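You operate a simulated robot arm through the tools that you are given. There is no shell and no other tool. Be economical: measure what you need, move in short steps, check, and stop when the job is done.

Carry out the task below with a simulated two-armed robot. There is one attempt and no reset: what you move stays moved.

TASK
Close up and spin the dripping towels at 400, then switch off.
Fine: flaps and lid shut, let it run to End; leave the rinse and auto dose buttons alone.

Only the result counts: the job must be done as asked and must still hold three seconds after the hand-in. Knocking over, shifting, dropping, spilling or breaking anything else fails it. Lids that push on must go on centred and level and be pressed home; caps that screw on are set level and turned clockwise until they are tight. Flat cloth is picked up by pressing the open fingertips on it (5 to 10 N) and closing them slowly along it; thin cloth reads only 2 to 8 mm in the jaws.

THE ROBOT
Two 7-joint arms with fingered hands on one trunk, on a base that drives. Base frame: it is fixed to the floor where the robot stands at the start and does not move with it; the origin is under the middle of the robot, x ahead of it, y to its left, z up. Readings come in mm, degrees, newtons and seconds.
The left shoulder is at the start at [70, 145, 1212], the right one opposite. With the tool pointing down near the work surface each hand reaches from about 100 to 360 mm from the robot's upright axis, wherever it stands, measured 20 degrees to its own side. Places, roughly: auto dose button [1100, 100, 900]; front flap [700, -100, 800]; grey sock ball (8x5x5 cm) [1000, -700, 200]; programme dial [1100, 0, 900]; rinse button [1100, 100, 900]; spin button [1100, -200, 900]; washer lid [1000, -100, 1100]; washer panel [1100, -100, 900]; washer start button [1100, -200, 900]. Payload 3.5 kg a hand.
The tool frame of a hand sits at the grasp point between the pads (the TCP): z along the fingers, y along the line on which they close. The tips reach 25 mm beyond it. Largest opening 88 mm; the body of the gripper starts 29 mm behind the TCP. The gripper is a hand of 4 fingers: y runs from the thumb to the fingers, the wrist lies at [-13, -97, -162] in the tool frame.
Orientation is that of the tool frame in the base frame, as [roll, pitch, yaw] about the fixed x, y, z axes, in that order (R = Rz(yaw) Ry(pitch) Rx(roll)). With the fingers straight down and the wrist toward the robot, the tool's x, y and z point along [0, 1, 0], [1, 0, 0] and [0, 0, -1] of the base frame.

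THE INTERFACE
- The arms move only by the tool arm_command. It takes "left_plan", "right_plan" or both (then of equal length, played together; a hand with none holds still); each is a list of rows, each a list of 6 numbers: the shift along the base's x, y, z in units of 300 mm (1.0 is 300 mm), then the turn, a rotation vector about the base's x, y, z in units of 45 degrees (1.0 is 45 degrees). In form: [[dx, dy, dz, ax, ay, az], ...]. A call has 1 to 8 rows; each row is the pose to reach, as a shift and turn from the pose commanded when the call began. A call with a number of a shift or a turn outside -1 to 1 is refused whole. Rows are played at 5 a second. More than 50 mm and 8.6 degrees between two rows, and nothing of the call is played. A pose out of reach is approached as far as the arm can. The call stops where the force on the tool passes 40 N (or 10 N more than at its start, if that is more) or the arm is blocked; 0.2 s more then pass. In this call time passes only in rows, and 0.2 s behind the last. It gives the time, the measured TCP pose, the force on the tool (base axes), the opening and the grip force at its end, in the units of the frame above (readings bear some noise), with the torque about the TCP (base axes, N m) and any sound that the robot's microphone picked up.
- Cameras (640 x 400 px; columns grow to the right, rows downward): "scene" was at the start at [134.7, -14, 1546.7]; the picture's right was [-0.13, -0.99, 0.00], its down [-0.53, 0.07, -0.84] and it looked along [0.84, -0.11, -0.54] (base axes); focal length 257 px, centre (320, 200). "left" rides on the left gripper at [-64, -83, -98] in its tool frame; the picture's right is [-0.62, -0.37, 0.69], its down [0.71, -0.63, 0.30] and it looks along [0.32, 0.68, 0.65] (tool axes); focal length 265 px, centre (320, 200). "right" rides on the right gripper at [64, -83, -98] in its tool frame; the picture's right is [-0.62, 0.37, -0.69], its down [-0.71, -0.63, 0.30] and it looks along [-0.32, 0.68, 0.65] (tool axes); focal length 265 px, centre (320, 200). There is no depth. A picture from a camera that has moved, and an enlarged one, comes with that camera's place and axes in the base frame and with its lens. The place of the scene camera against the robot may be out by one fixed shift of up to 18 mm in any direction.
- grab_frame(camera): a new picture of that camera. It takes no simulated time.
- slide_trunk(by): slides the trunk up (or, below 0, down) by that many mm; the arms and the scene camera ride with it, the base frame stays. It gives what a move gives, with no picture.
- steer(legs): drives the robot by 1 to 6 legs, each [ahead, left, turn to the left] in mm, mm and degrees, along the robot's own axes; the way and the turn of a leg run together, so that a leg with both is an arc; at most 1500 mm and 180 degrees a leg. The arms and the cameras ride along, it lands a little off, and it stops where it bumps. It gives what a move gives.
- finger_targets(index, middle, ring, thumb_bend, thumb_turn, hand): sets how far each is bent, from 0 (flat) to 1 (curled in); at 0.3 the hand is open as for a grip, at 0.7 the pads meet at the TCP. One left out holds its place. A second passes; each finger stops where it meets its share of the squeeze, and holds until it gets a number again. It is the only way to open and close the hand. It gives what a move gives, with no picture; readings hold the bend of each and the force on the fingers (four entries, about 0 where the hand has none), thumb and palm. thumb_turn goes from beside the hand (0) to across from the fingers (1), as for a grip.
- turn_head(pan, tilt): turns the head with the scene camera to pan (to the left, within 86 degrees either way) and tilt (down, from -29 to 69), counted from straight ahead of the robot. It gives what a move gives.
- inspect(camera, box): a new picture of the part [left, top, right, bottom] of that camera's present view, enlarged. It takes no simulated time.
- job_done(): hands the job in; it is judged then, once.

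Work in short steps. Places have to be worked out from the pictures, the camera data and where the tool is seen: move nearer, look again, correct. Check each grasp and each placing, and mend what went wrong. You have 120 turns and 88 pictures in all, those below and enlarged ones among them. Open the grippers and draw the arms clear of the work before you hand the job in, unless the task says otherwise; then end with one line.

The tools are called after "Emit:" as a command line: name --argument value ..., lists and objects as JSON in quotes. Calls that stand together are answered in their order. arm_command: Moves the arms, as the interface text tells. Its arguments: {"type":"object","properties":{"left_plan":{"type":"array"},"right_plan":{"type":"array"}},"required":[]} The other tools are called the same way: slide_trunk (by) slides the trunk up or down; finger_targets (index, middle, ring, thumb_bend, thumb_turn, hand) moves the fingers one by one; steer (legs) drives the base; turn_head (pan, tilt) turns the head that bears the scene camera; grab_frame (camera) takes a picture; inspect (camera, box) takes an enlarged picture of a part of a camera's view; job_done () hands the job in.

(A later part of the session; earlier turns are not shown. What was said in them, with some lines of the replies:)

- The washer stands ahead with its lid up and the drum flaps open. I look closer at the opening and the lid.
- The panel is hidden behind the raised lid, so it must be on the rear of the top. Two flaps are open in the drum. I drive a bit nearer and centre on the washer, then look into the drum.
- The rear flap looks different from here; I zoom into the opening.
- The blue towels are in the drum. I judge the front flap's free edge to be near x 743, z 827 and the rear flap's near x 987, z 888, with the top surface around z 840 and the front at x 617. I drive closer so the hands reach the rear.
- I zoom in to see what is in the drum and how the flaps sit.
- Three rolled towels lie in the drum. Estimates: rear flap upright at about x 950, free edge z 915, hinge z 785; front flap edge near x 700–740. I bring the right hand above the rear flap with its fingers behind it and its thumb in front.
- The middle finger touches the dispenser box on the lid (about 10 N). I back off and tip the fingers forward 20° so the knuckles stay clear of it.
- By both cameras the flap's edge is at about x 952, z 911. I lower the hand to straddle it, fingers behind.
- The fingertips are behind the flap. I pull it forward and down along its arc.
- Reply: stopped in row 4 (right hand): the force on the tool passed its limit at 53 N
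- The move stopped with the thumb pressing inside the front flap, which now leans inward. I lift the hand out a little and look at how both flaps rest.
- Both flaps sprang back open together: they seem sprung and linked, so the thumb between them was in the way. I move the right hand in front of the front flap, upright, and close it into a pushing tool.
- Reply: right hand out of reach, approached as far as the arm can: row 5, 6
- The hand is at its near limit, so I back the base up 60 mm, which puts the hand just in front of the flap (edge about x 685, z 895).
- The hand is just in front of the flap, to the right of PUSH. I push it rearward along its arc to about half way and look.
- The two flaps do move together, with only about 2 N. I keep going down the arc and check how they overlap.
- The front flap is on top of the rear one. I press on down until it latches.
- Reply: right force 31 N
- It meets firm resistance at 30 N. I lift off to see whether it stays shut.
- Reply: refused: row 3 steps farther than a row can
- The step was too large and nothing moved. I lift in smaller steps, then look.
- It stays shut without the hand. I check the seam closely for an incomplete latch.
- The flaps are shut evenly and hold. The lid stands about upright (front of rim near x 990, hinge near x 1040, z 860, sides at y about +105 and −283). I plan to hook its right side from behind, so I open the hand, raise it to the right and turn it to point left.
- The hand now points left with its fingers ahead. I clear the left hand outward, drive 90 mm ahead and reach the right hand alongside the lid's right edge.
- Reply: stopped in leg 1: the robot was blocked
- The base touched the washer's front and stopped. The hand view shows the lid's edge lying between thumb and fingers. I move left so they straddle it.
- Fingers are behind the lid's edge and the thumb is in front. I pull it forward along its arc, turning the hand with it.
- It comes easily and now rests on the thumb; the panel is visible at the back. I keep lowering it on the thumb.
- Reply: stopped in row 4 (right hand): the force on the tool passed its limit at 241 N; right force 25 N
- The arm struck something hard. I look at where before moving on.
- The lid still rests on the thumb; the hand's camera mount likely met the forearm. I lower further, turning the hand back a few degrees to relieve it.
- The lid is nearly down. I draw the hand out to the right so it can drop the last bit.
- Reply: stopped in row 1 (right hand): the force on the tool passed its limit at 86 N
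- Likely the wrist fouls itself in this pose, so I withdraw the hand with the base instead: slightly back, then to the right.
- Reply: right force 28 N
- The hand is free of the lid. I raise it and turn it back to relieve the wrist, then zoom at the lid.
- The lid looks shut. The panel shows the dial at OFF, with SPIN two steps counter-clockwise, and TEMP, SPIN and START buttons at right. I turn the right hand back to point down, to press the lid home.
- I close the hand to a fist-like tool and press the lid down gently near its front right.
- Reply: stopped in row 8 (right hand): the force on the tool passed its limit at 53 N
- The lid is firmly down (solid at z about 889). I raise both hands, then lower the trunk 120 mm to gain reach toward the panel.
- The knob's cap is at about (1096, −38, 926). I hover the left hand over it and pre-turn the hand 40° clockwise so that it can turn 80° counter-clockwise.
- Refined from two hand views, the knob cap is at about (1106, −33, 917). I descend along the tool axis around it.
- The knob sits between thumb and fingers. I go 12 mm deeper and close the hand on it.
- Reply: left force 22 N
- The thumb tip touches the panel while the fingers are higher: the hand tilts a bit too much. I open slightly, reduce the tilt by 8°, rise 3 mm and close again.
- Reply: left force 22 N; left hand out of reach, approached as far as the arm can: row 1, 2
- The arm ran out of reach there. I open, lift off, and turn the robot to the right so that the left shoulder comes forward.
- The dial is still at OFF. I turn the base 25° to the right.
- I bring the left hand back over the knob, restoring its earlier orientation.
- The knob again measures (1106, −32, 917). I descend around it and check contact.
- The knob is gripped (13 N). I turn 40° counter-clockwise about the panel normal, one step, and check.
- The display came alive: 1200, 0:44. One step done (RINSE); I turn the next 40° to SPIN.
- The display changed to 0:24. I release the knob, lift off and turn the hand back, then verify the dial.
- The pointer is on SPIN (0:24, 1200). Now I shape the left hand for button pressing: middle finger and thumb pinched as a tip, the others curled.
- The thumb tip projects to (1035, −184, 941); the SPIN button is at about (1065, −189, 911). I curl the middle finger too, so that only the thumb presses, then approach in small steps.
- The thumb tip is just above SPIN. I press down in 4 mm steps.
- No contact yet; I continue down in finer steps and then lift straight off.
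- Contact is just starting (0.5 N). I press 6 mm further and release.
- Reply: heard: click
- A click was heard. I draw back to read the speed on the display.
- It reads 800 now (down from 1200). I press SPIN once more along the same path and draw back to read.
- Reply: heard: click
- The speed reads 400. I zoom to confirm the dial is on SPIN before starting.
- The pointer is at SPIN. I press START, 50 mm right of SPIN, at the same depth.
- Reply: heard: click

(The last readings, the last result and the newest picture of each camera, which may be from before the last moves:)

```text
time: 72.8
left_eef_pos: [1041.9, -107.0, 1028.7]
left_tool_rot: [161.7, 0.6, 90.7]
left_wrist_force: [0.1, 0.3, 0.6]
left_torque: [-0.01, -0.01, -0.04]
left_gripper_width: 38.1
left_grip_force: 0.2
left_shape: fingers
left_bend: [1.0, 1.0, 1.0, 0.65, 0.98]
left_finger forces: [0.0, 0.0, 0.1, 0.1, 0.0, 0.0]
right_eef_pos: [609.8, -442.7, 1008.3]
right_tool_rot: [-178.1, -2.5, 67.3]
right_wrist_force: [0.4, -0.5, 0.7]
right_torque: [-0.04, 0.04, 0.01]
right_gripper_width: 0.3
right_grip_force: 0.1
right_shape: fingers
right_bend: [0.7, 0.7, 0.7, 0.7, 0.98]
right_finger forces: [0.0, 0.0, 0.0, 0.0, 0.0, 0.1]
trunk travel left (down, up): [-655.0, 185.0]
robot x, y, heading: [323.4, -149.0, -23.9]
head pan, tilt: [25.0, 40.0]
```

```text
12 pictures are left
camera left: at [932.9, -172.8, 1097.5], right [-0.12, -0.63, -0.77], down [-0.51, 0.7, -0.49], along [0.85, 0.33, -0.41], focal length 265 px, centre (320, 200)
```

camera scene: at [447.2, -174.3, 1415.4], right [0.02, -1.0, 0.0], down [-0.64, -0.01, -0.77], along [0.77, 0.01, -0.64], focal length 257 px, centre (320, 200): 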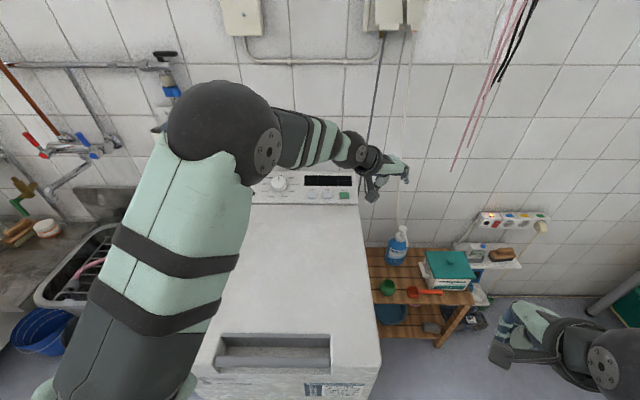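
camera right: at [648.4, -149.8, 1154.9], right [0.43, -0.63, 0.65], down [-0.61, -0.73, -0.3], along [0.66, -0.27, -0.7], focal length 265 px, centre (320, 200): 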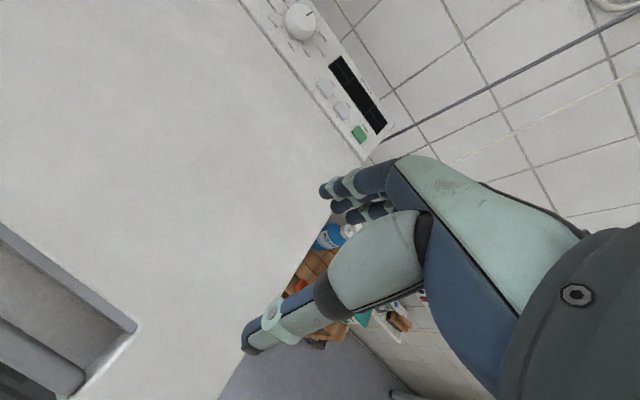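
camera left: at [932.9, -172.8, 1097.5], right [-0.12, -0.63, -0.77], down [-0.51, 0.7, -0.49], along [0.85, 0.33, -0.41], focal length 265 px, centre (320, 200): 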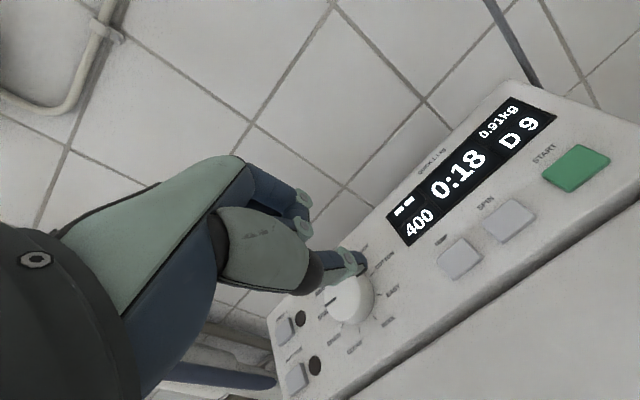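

The machine is running and counting down (0:18). While it runs I open the hand and hover it over the knob, pre-turned the other way.

Emit:
finger_targets --hand "left" --index 0.3 --middle 0.3 --ring 0.3 --thumb_bend 0.3

Emit:
arm_command --left_plan '[[0.03, 0.05, 0, -0.056, 0, 0.169], [0.06, 0.1, 0, -0.112, 0, 0.337], [0.09, 0.15, 0, -0.168, 0, 0.506], [0.12, 0.2, -0.06, -0.224, 0, 0.675], [0.145, 0.247, -0.14, -0.28, 0, 0.843]]'

Emit:
grab_frame --camera "left"

```text
time: 73.8
left_eef_pos: [1042.7, -108.5, 1027.6]
left_tool_rot: [161.7, 0.5, 90.8]
left_wrist_force: [-0.3, -0.6, -0.8]
left_torque: [0.0, 0.0, -0.01]
left_gripper_width: 84.6
left_grip_force: 0.0
left_shape: fingers
left_bend: [0.3, 0.3, 0.3, 0.3, 0.98]
left_finger forces: [0.0, 0.1, 0.0, 0.0, 0.0, 0.1]
right_eef_pos: [609.2, -442.8, 1005.5]
right_tool_rot: [-178.0, -2.6, 67.4]
right_wrist_force: [-0.7, -0.5, -0.1]
right_torque: [0.02, -0.02, 0.04]
right_gripper_width: 0.0
right_grip_force: 0.1
right_shape: fingers
right_bend: [0.7, 0.7, 0.7, 0.7, 0.98]
right_finger forces: [0.0, 0.0, 0.1, 0.0, 0.0, 0.0]
trunk travel left (down, up): [-655.0, 185.0]
robot x, y, heading: [320.7, -153.4, -23.9]
head pan, tilt: [25.0, 40.0]
```

```text
time: 75.0
left_eef_pos: [1085.0, -35.2, 988.5]
left_tool_rot: [166.1, 12.2, 129.5]
left_wrist_force: [0.7, -0.7, -0.7]
left_torque: [-0.02, 0.04, -0.01]
left_gripper_width: 84.3
left_grip_force: 0.1
left_shape: fingers
left_bend: [0.3, 0.3, 0.3, 0.3, 0.98]
left_finger forces: [0.0, 0.0, 0.1, 0.1, 0.0, 0.0]
right_eef_pos: [610.9, -443.0, 1007.8]
right_tool_rot: [-177.9, -2.6, 67.4]
right_wrist_force: [0.2, -1.0, 1.1]
right_torque: [0.0, 0.03, -0.02]
right_gripper_width: 0.0
right_grip_force: 0.0
right_shape: fingers
right_bend: [0.7, 0.7, 0.7, 0.7, 0.98]
right_finger forces: [0.0, 0.0, 0.0, 0.0, 0.1, 0.1]
trunk travel left (down, up): [-655.0, 185.0]
robot x, y, heading: [320.3, -154.2, -23.9]
head pan, tilt: [25.0, 40.0]
```

```text
11 pictures are left
camera left: at [1035.2, -137.8, 1075.8], right [0.34, -0.71, -0.61], down [-0.8, 0.12, -0.59], along [0.49, 0.69, -0.53], focal length 265 px, centre (320, 200)
```

left: 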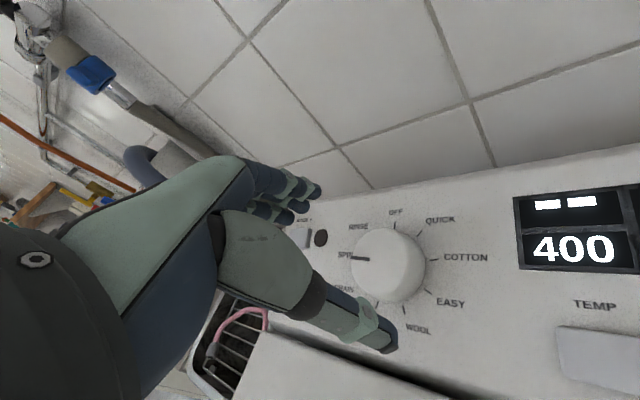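

The dial is clearly on SPIN with 400. I let time pass (also opening the right hand), then read the display.

Emit:
finger_targets --hand "right" --index 0.3 --middle 0.3 --ring 0.3 --thumb_bend 0.3

Emit:
finger_targets --hand "right" --index 0.3

Emit:
inspect --camera "scene" --box '[280, 150, 380, 220]'

```text
time: 76.0
left_eef_pos: [1085.3, -35.2, 988.8]
left_tool_rot: [166.1, 12.2, 129.4]
left_wrist_force: [0.7, 0.5, 0.2]
left_torque: [-0.03, -0.03, 0.01]
left_gripper_width: 84.5
left_grip_force: 0.1
left_shape: fingers
left_bend: [0.3, 0.3, 0.3, 0.3, 0.98]
left_finger forces: [0.0, 0.0, 0.1, 0.1, 0.0, 0.1]
right_eef_pos: [608.9, -442.5, 1007.8]
right_tool_rot: [-177.9, -2.5, 67.3]
right_wrist_force: [1.0, 0.7, -0.1]
right_torque: [0.03, -0.01, 0.02]
right_gripper_width: 84.3
right_grip_force: 0.0
right_shape: fingers
right_bend: [0.3, 0.3, 0.3, 0.3, 0.98]
right_finger forces: [0.0, 0.0, 0.0, 0.0, 0.1, 0.1]
trunk travel left (down, up): [-655.0, 185.0]
robot x, y, heading: [321.6, -152.6, -24.2]
head pan, tilt: [25.0, 40.0]
```

```text
time: 77.0
left_eef_pos: [1083.5, -36.5, 989.7]
left_tool_rot: [165.9, 12.2, 129.3]
left_wrist_force: [-1.6, 0.1, 0.9]
left_torque: [0.01, 0.02, -0.03]
left_gripper_width: 84.6
left_grip_force: 0.1
left_shape: fingers
left_bend: [0.3, 0.3, 0.3, 0.3, 0.98]
left_finger forces: [0.1, 0.0, 0.0, 0.1, 0.0, 0.0]
right_eef_pos: [610.2, -443.5, 1007.4]
right_tool_rot: [-178.1, -2.7, 67.3]
right_wrist_force: [0.1, -1.3, 0.0]
right_torque: [-0.01, 0.01, 0.04]
right_gripper_width: 84.4
right_grip_force: 0.1
right_shape: fingers
right_bend: [0.3, 0.3, 0.3, 0.3, 0.98]
right_finger forces: [0.0, 0.0, 0.0, 0.0, 0.1, 0.1]
trunk travel left (down, up): [-655.0, 185.0]
robot x, y, heading: [324.1, -154.0, -24.3]
head pan, tilt: [25.0, 40.0]
```

```text
5.71 times, centred on (330, 185) of scene
camera zoom: at [447.2, -174.2, 1415.5], right [0.02, -1.0, 0.0], down [-0.64, -0.01, -0.77], along [0.77, 0.01, -0.64], focal length 1470 px, centre (263, 286)
```

zoom: 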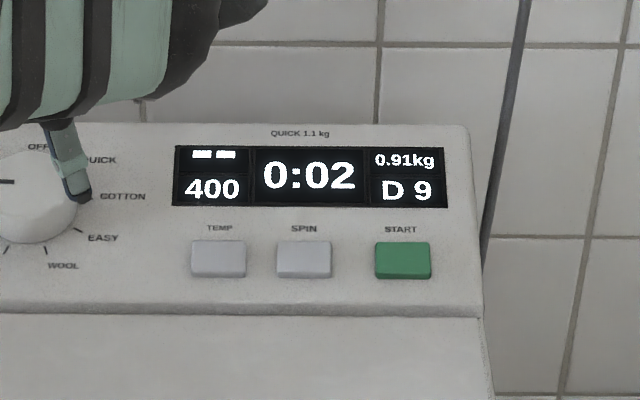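

Two minutes left on the display; I wait a little more and read again.

Emit:
finger_targets --hand "right" --index 0.3

Emit:
finger_targets --hand "right" --index 0.3

Emit:
inspect --camera "scene" --box '[280, 150, 380, 220]'

```text
time: 78.0
left_eef_pos: [1083.3, -34.2, 989.2]
left_tool_rot: [166.2, 12.1, 129.3]
left_wrist_force: [0.7, -0.9, -1.0]
left_torque: [0.01, 0.01, 0.01]
left_gripper_width: 84.3
left_grip_force: 0.0
left_shape: fingers
left_bend: [0.3, 0.3, 0.3, 0.3, 0.98]
left_finger forces: [0.0, 0.1, 0.0, 0.0, 0.0, 0.0]
right_eef_pos: [610.3, -445.0, 1007.2]
right_tool_rot: [-178.0, -2.6, 67.3]
right_wrist_force: [0.2, 0.7, -0.7]
right_torque: [0.0, 0.02, 0.02]
right_gripper_width: 84.3
right_grip_force: 0.0
right_shape: fingers
right_bend: [0.3, 0.3, 0.3, 0.3, 0.98]
right_finger forces: [0.0, 0.0, 0.1, 0.0, 0.0, 0.1]
trunk travel left (down, up): [-655.0, 185.0]
robot x, y, heading: [324.2, -152.3, -24.2]
head pan, tilt: [25.0, 40.0]
```

```text
time: 79.0
left_eef_pos: [1083.8, -36.0, 988.2]
left_tool_rot: [166.0, 12.2, 129.3]
left_wrist_force: [0.0, 1.3, 0.3]
left_torque: [-0.01, 0.01, -0.01]
left_gripper_width: 84.5
left_grip_force: 0.1
left_shape: fingers
left_bend: [0.3, 0.3, 0.3, 0.3, 0.98]
left_finger forces: [0.1, 0.0, 0.0, 0.0, 0.0, 0.1]
right_eef_pos: [608.8, -443.7, 1006.8]
right_tool_rot: [-177.9, -2.6, 67.2]
right_wrist_force: [0.5, -0.6, 0.6]
right_torque: [-0.01, 0.02, 0.0]
right_gripper_width: 84.4
right_grip_force: 0.0
right_shape: fingers
right_bend: [0.3, 0.3, 0.3, 0.3, 0.98]
right_finger forces: [0.0, 0.0, 0.0, 0.0, 0.0, 0.1]
trunk travel left (down, up): [-655.0, 185.0]
robot x, y, heading: [321.9, -151.2, -24.1]
head pan, tilt: [25.0, 40.0]
```

```text
5.71 times, centred on (330, 185) of scene
camera zoom: at [447.2, -174.2, 1415.5], right [0.02, -1.0, 0.0], down [-0.64, -0.01, -0.77], along [0.77, 0.01, -0.64], focal length 1470 px, centre (263, 286)
```

zoom: 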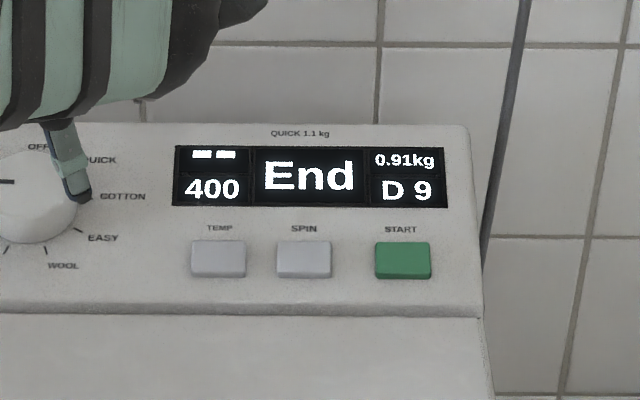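

It shows End. I lower onto the knob and grip it.

Emit:
arm_command --left_plan '[[0.03, 0.0, -0.07, 0, 0, 0], [0.06, 0.0, -0.15, 0, 0, 0], [0.063, 0.0, -0.193, 0, 0, 0]]'

Emit:
finger_targets --hand "left" --index 0.6 --middle 0.6 --ring 0.6 --thumb_bend 0.6

```text
time: 79.8
left_eef_pos: [1104.3, -35.9, 930.1]
left_tool_rot: [166.0, 12.1, 129.3]
left_wrist_force: [0.6, 0.7, 0.0]
left_torque: [-0.02, 0.02, 0.03]
left_gripper_width: 84.4
left_grip_force: 0.0
left_shape: fingers
left_bend: [0.3, 0.3, 0.3, 0.3, 0.98]
left_finger forces: [0.0, 0.1, 0.0, 0.0, 0.0, 0.0]
right_eef_pos: [610.3, -442.1, 1008.1]
right_tool_rot: [-178.1, -2.7, 67.4]
right_wrist_force: [-0.1, -0.1, 0.6]
right_torque: [0.02, 0.0, 0.01]
right_gripper_width: 84.3
right_grip_force: 0.1
right_shape: fingers
right_bend: [0.3, 0.3, 0.3, 0.3, 0.98]
right_finger forces: [0.0, 0.0, 0.0, 0.1, 0.0, 0.0]
trunk travel left (down, up): [-655.0, 185.0]
robot x, y, heading: [322.9, -150.7, -24.2]
head pan, tilt: [25.0, 40.0]
```

```text
time: 80.8
left_eef_pos: [1105.1, -34.1, 932.1]
left_tool_rot: [165.9, 12.3, 129.5]
left_wrist_force: [10.2, 6.6, 10.2]
left_torque: [0.38, -0.38, 0.0]
left_gripper_width: 41.0
left_grip_force: 14.5
left_shape: fingers
left_bend: [0.49, 0.51, 0.57, 0.53, 0.97]
left_finger forces: [7.8, 15.0, 2.1, 0.1, 4.7, 0.1]
right_eef_pos: [610.3, -443.0, 1007.6]
right_tool_rot: [-178.0, -2.7, 67.5]
right_wrist_force: [0.1, 0.0, 0.0]
right_torque: [0.02, 0.0, -0.03]
right_gripper_width: 84.4
right_grip_force: 0.1
right_shape: fingers
right_bend: [0.3, 0.3, 0.3, 0.3, 0.98]
right_finger forces: [0.0, 0.1, 0.0, 0.0, 0.0, 0.0]
trunk travel left (down, up): [-655.0, 185.0]
robot x, y, heading: [316.5, -154.7, -24.2]
head pan, tilt: [25.0, 40.0]
```

Gripped as before. I turn 80° clockwise back to OFF in two calls.

Emit:
arm_command --left_plan '[[0, 0, 0, 0.056, 0, -0.169], [0, 0, 0, 0.112, 0, -0.337], [0, 0, 0, 0.168, 0, -0.506], [0, 0, 0, 0.224, 0, -0.675], [0, 0, 0, 0.28, 0, -0.843]]'

Emit:
arm_command --left_plan '[[0, 0, 0, 0.056, 0, -0.169], [0, 0, 0, 0.112, 0, -0.337], [0, 0, 0, 0.168, 0, -0.506], [0, 0, 0, 0.224, 0, -0.675], [0, 0, 0, 0.28, 0, -0.843]]'

Emit:
inspect --camera "scene" --box '[240, 150, 380, 220]'

```text
time: 82.0
left_eef_pos: [1105.1, -35.5, 931.6]
left_tool_rot: [161.7, 0.4, 90.7]
left_wrist_force: [5.7, 5.4, 4.3]
left_torque: [0.13, -0.19, 0.03]
left_gripper_width: 40.5
left_grip_force: 11.3
left_shape: fingers
left_bend: [0.5, 0.52, 0.57, 0.53, 0.97]
left_finger forces: [4.9, 8.8, 3.1, 0.1, 5.9, 0.0]
right_eef_pos: [609.7, -442.6, 1007.1]
right_tool_rot: [-178.0, -2.5, 67.3]
right_wrist_force: [-0.9, -0.1, 0.1]
right_torque: [-0.02, 0.0, -0.02]
right_gripper_width: 84.2
right_grip_force: 0.1
right_shape: fingers
right_bend: [0.3, 0.3, 0.3, 0.3, 0.98]
right_finger forces: [0.1, 0.1, 0.0, 0.0, 0.0, 0.0]
trunk travel left (down, up): [-655.0, 185.0]
robot x, y, heading: [320.0, -155.3, -24.1]
head pan, tilt: [25.0, 40.0]
```

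```text
time: 83.2
left_eef_pos: [1104.1, -36.2, 931.8]
left_tool_rot: [165.9, -11.1, 52.1]
left_wrist_force: [2.0, 3.5, -0.5]
left_torque: [0.05, -0.03, 0.03]
left_gripper_width: 40.3
left_grip_force: 8.3
left_shape: fingers
left_bend: [0.53, 0.54, 0.59, 0.5, 0.97]
left_finger forces: [3.5, 4.5, 1.0, 0.0, 7.9, 0.0]
right_eef_pos: [609.8, -442.6, 1006.7]
right_tool_rot: [-177.9, -2.7, 67.2]
right_wrist_force: [0.1, -0.2, -0.1]
right_torque: [0.01, -0.02, -0.01]
right_gripper_width: 84.4
right_grip_force: 0.0
right_shape: fingers
right_bend: [0.3, 0.3, 0.3, 0.3, 0.98]
right_finger forces: [0.0, 0.0, 0.0, 0.0, 0.0, 0.0]
trunk travel left (down, up): [-655.0, 185.0]
robot x, y, heading: [321.7, -154.5, -24.0]
head pan, tilt: [25.0, 40.0]
```

```text
4.57 times, centred on (310, 185) of scene
camera zoom: at [448.1, -173.1, 1415.4], right [0.02, -1.0, 0.0], down [-0.64, -0.01, -0.77], along [0.77, 0.01, -0.64], focal length 1176 px, centre (366, 269)
```

zoom: 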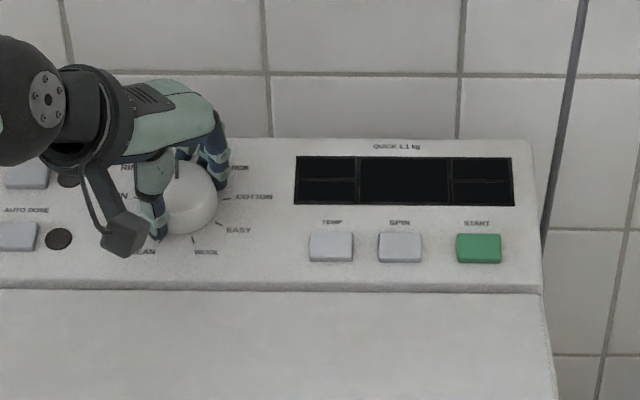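

The display went dark: it is switched off. I release the knob and draw the hand up and back clear.

Emit:
finger_targets --hand "left" --index 0.3 --middle 0.3 --ring 0.3 --thumb_bend 0.3

Emit:
arm_command --left_plan '[[-0.03, 0, 0.09, 0, 0, 0], [-0.07, 0, 0.21, 0, 0, 0], [-0.15, 0, 0.33, 0, 0, 0], [-0.27, 0, 0.42, 0, 0, 0], [-0.42, 0, 0.45, 0, 0, 0], [-0.57, 0, 0.45, 0, 0, 0], [-0.72, 0, 0.45, 0, 0, 0]]'

Emit:
grab_frame --camera "scene"

Emit:
inspect --camera "scene" --box '[230, 150, 380, 220]'

```text
time: 84.2
left_eef_pos: [1105.0, -37.6, 933.4]
left_tool_rot: [165.7, -11.3, 52.4]
left_wrist_force: [-1.0, -1.5, -0.6]
left_torque: [-0.02, 0.02, 0.02]
left_gripper_width: 84.1
left_grip_force: 0.1
left_shape: fingers
left_bend: [0.3, 0.3, 0.3, 0.3, 0.97]
left_finger forces: [0.1, 0.2, 0.1, 0.0, 0.1, 0.0]
right_eef_pos: [610.1, -444.3, 1007.8]
right_tool_rot: [-177.9, -2.6, 67.3]
right_wrist_force: [-0.3, 0.5, -0.9]
right_torque: [-0.02, 0.01, -0.02]
right_gripper_width: 84.3
right_grip_force: 0.0
right_shape: fingers
right_bend: [0.3, 0.3, 0.3, 0.3, 0.98]
right_finger forces: [0.0, 0.1, 0.1, 0.0, 0.0, 0.0]
trunk travel left (down, up): [-655.0, 185.0]
robot x, y, heading: [319.1, -147.7, -24.0]
head pan, tilt: [25.0, 40.0]
```

```text
time: 85.8
left_eef_pos: [884.2, -35.2, 1070.1]
left_tool_rot: [165.6, -11.4, 52.2]
left_wrist_force: [0.1, -1.1, 0.0]
left_torque: [0.03, 0.01, 0.04]
left_gripper_width: 84.5
left_grip_force: 0.1
left_shape: fingers
left_bend: [0.3, 0.3, 0.3, 0.3, 0.97]
left_finger forces: [0.0, 0.1, 0.0, 0.1, 0.0, 0.0]
right_eef_pos: [607.5, -443.6, 1005.9]
right_tool_rot: [-178.0, -2.8, 67.2]
right_wrist_force: [0.0, -0.4, 0.3]
right_torque: [0.04, -0.01, -0.02]
right_gripper_width: 84.4
right_grip_force: 0.0
right_shape: fingers
right_bend: [0.3, 0.3, 0.3, 0.3, 0.98]
right_finger forces: [0.0, 0.1, 0.0, 0.1, 0.0, 0.1]
trunk travel left (down, up): [-655.0, 185.0]
robot x, y, heading: [320.1, -150.8, -24.0]
head pan, tilt: [25.0, 40.0]
```

```text
7 pictures are left
camera scene: at [444.8, -175.5, 1415.7], right [0.02, -1.0, 0.0], down [-0.64, -0.01, -0.77], along [0.77, 0.01, -0.64], focal length 257 px, centre (320, 200)
```

scene: 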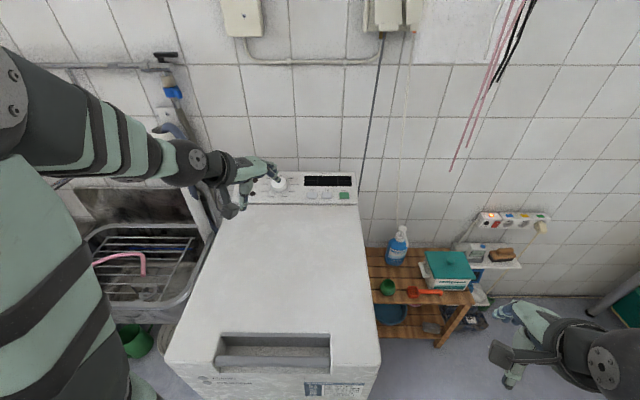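

```text
4.27 times, centred on (305, 185) of scene
camera zoom: at [444.8, -175.5, 1415.7], right [0.02, -1.0, 0.0], down [-0.64, -0.01, -0.77], along [0.77, 0.01, -0.64], focal length 1098 px, centre (384, 264)
```

zoom: 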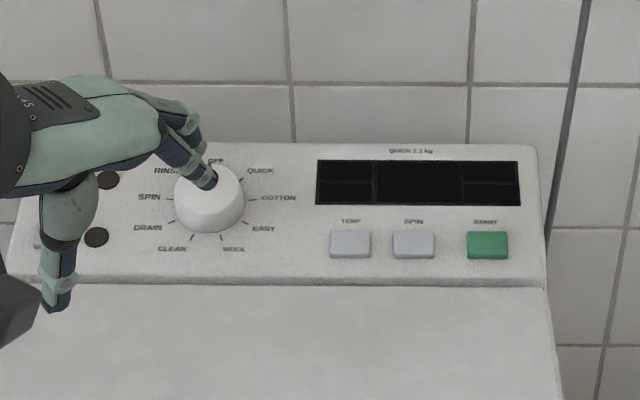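

The machine is off, the lid is down and nothing else was moved. I back away a little and take a last look.

Emit:
steer --legs '[[-200, 0, 0]]'

Emit:
grab_frame --camera "scene"

Emit:
inspect --camera "scene" --box '[220, 140, 380, 360]'

```text
time: 87.3
left_eef_pos: [702.1, 50.4, 1067.5]
left_tool_rot: [165.7, -11.2, 52.7]
left_wrist_force: [1.1, -0.3, 0.0]
left_torque: [0.03, 0.01, -0.02]
left_gripper_width: 84.5
left_grip_force: 0.0
left_shape: fingers
left_bend: [0.3, 0.3, 0.3, 0.3, 0.97]
left_finger forces: [0.0, 0.0, 0.1, 0.0, 0.0, 0.0]
right_eef_pos: [428.4, -360.1, 1006.2]
right_tool_rot: [-177.9, -2.6, 67.7]
right_wrist_force: [0.0, 0.3, 0.6]
right_torque: [0.0, 0.01, -0.01]
right_gripper_width: 84.3
right_grip_force: 0.1
right_shape: fingers
right_bend: [0.3, 0.3, 0.3, 0.3, 0.98]
right_finger forces: [0.0, 0.0, 0.1, 0.1, 0.0, 0.1]
trunk travel left (down, up): [-655.0, 185.0]
robot x, y, heading: [137.8, -69.4, -23.7]
head pan, tilt: [25.0, 40.0]
```

```text
5 pictures are left
camera scene: at [264.7, -92.5, 1415.4], right [0.02, -1.0, 0.0], down [-0.64, -0.01, -0.77], along [0.77, 0.02, -0.64], focal length 257 px, centre (320, 200)
```

scene: 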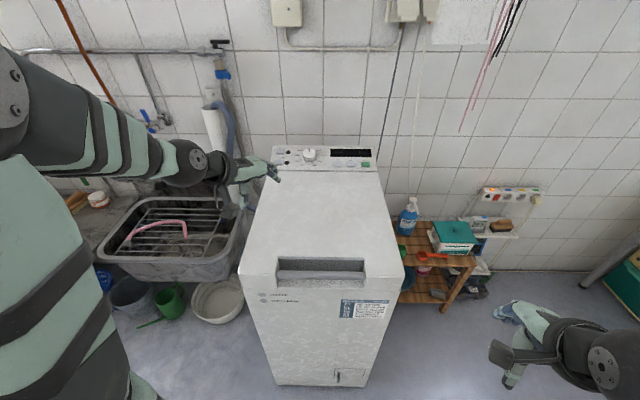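

```text
1.82 times, centred on (300, 250) of scene
camera zoom: at [264.7, -92.5, 1415.4], right [0.02, -1.0, 0.0], down [-0.64, -0.01, -0.77], along [0.77, 0.02, -0.64], focal length 468 px, centre (356, 109)
```

zoom: 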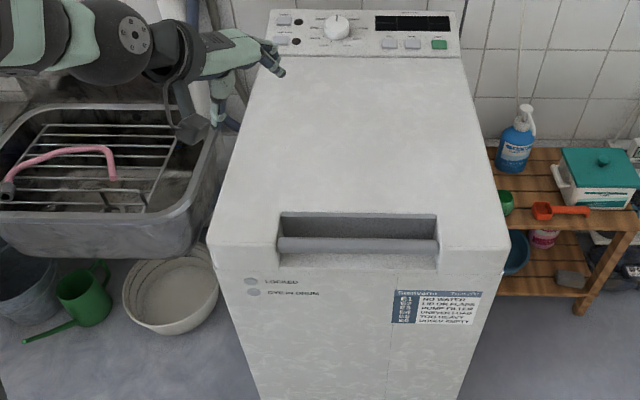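

The flaps and lid are shut, the spin ran at 400 to End, the dial is at OFF and both hands are clear. I hand in.

Emit:
job_done

```text
The job is handed in.
```

I shut the flaps and lid, ran the towels through a spin at 400 until the display read End, then turned the dial back to OFF. I did not touch the rinse and auto dose buttons. While lowering the lid, the right hand took one hard knock (a 241 N reading, probably against its own forearm), and nothing in the later pictures looks moved or damaged.
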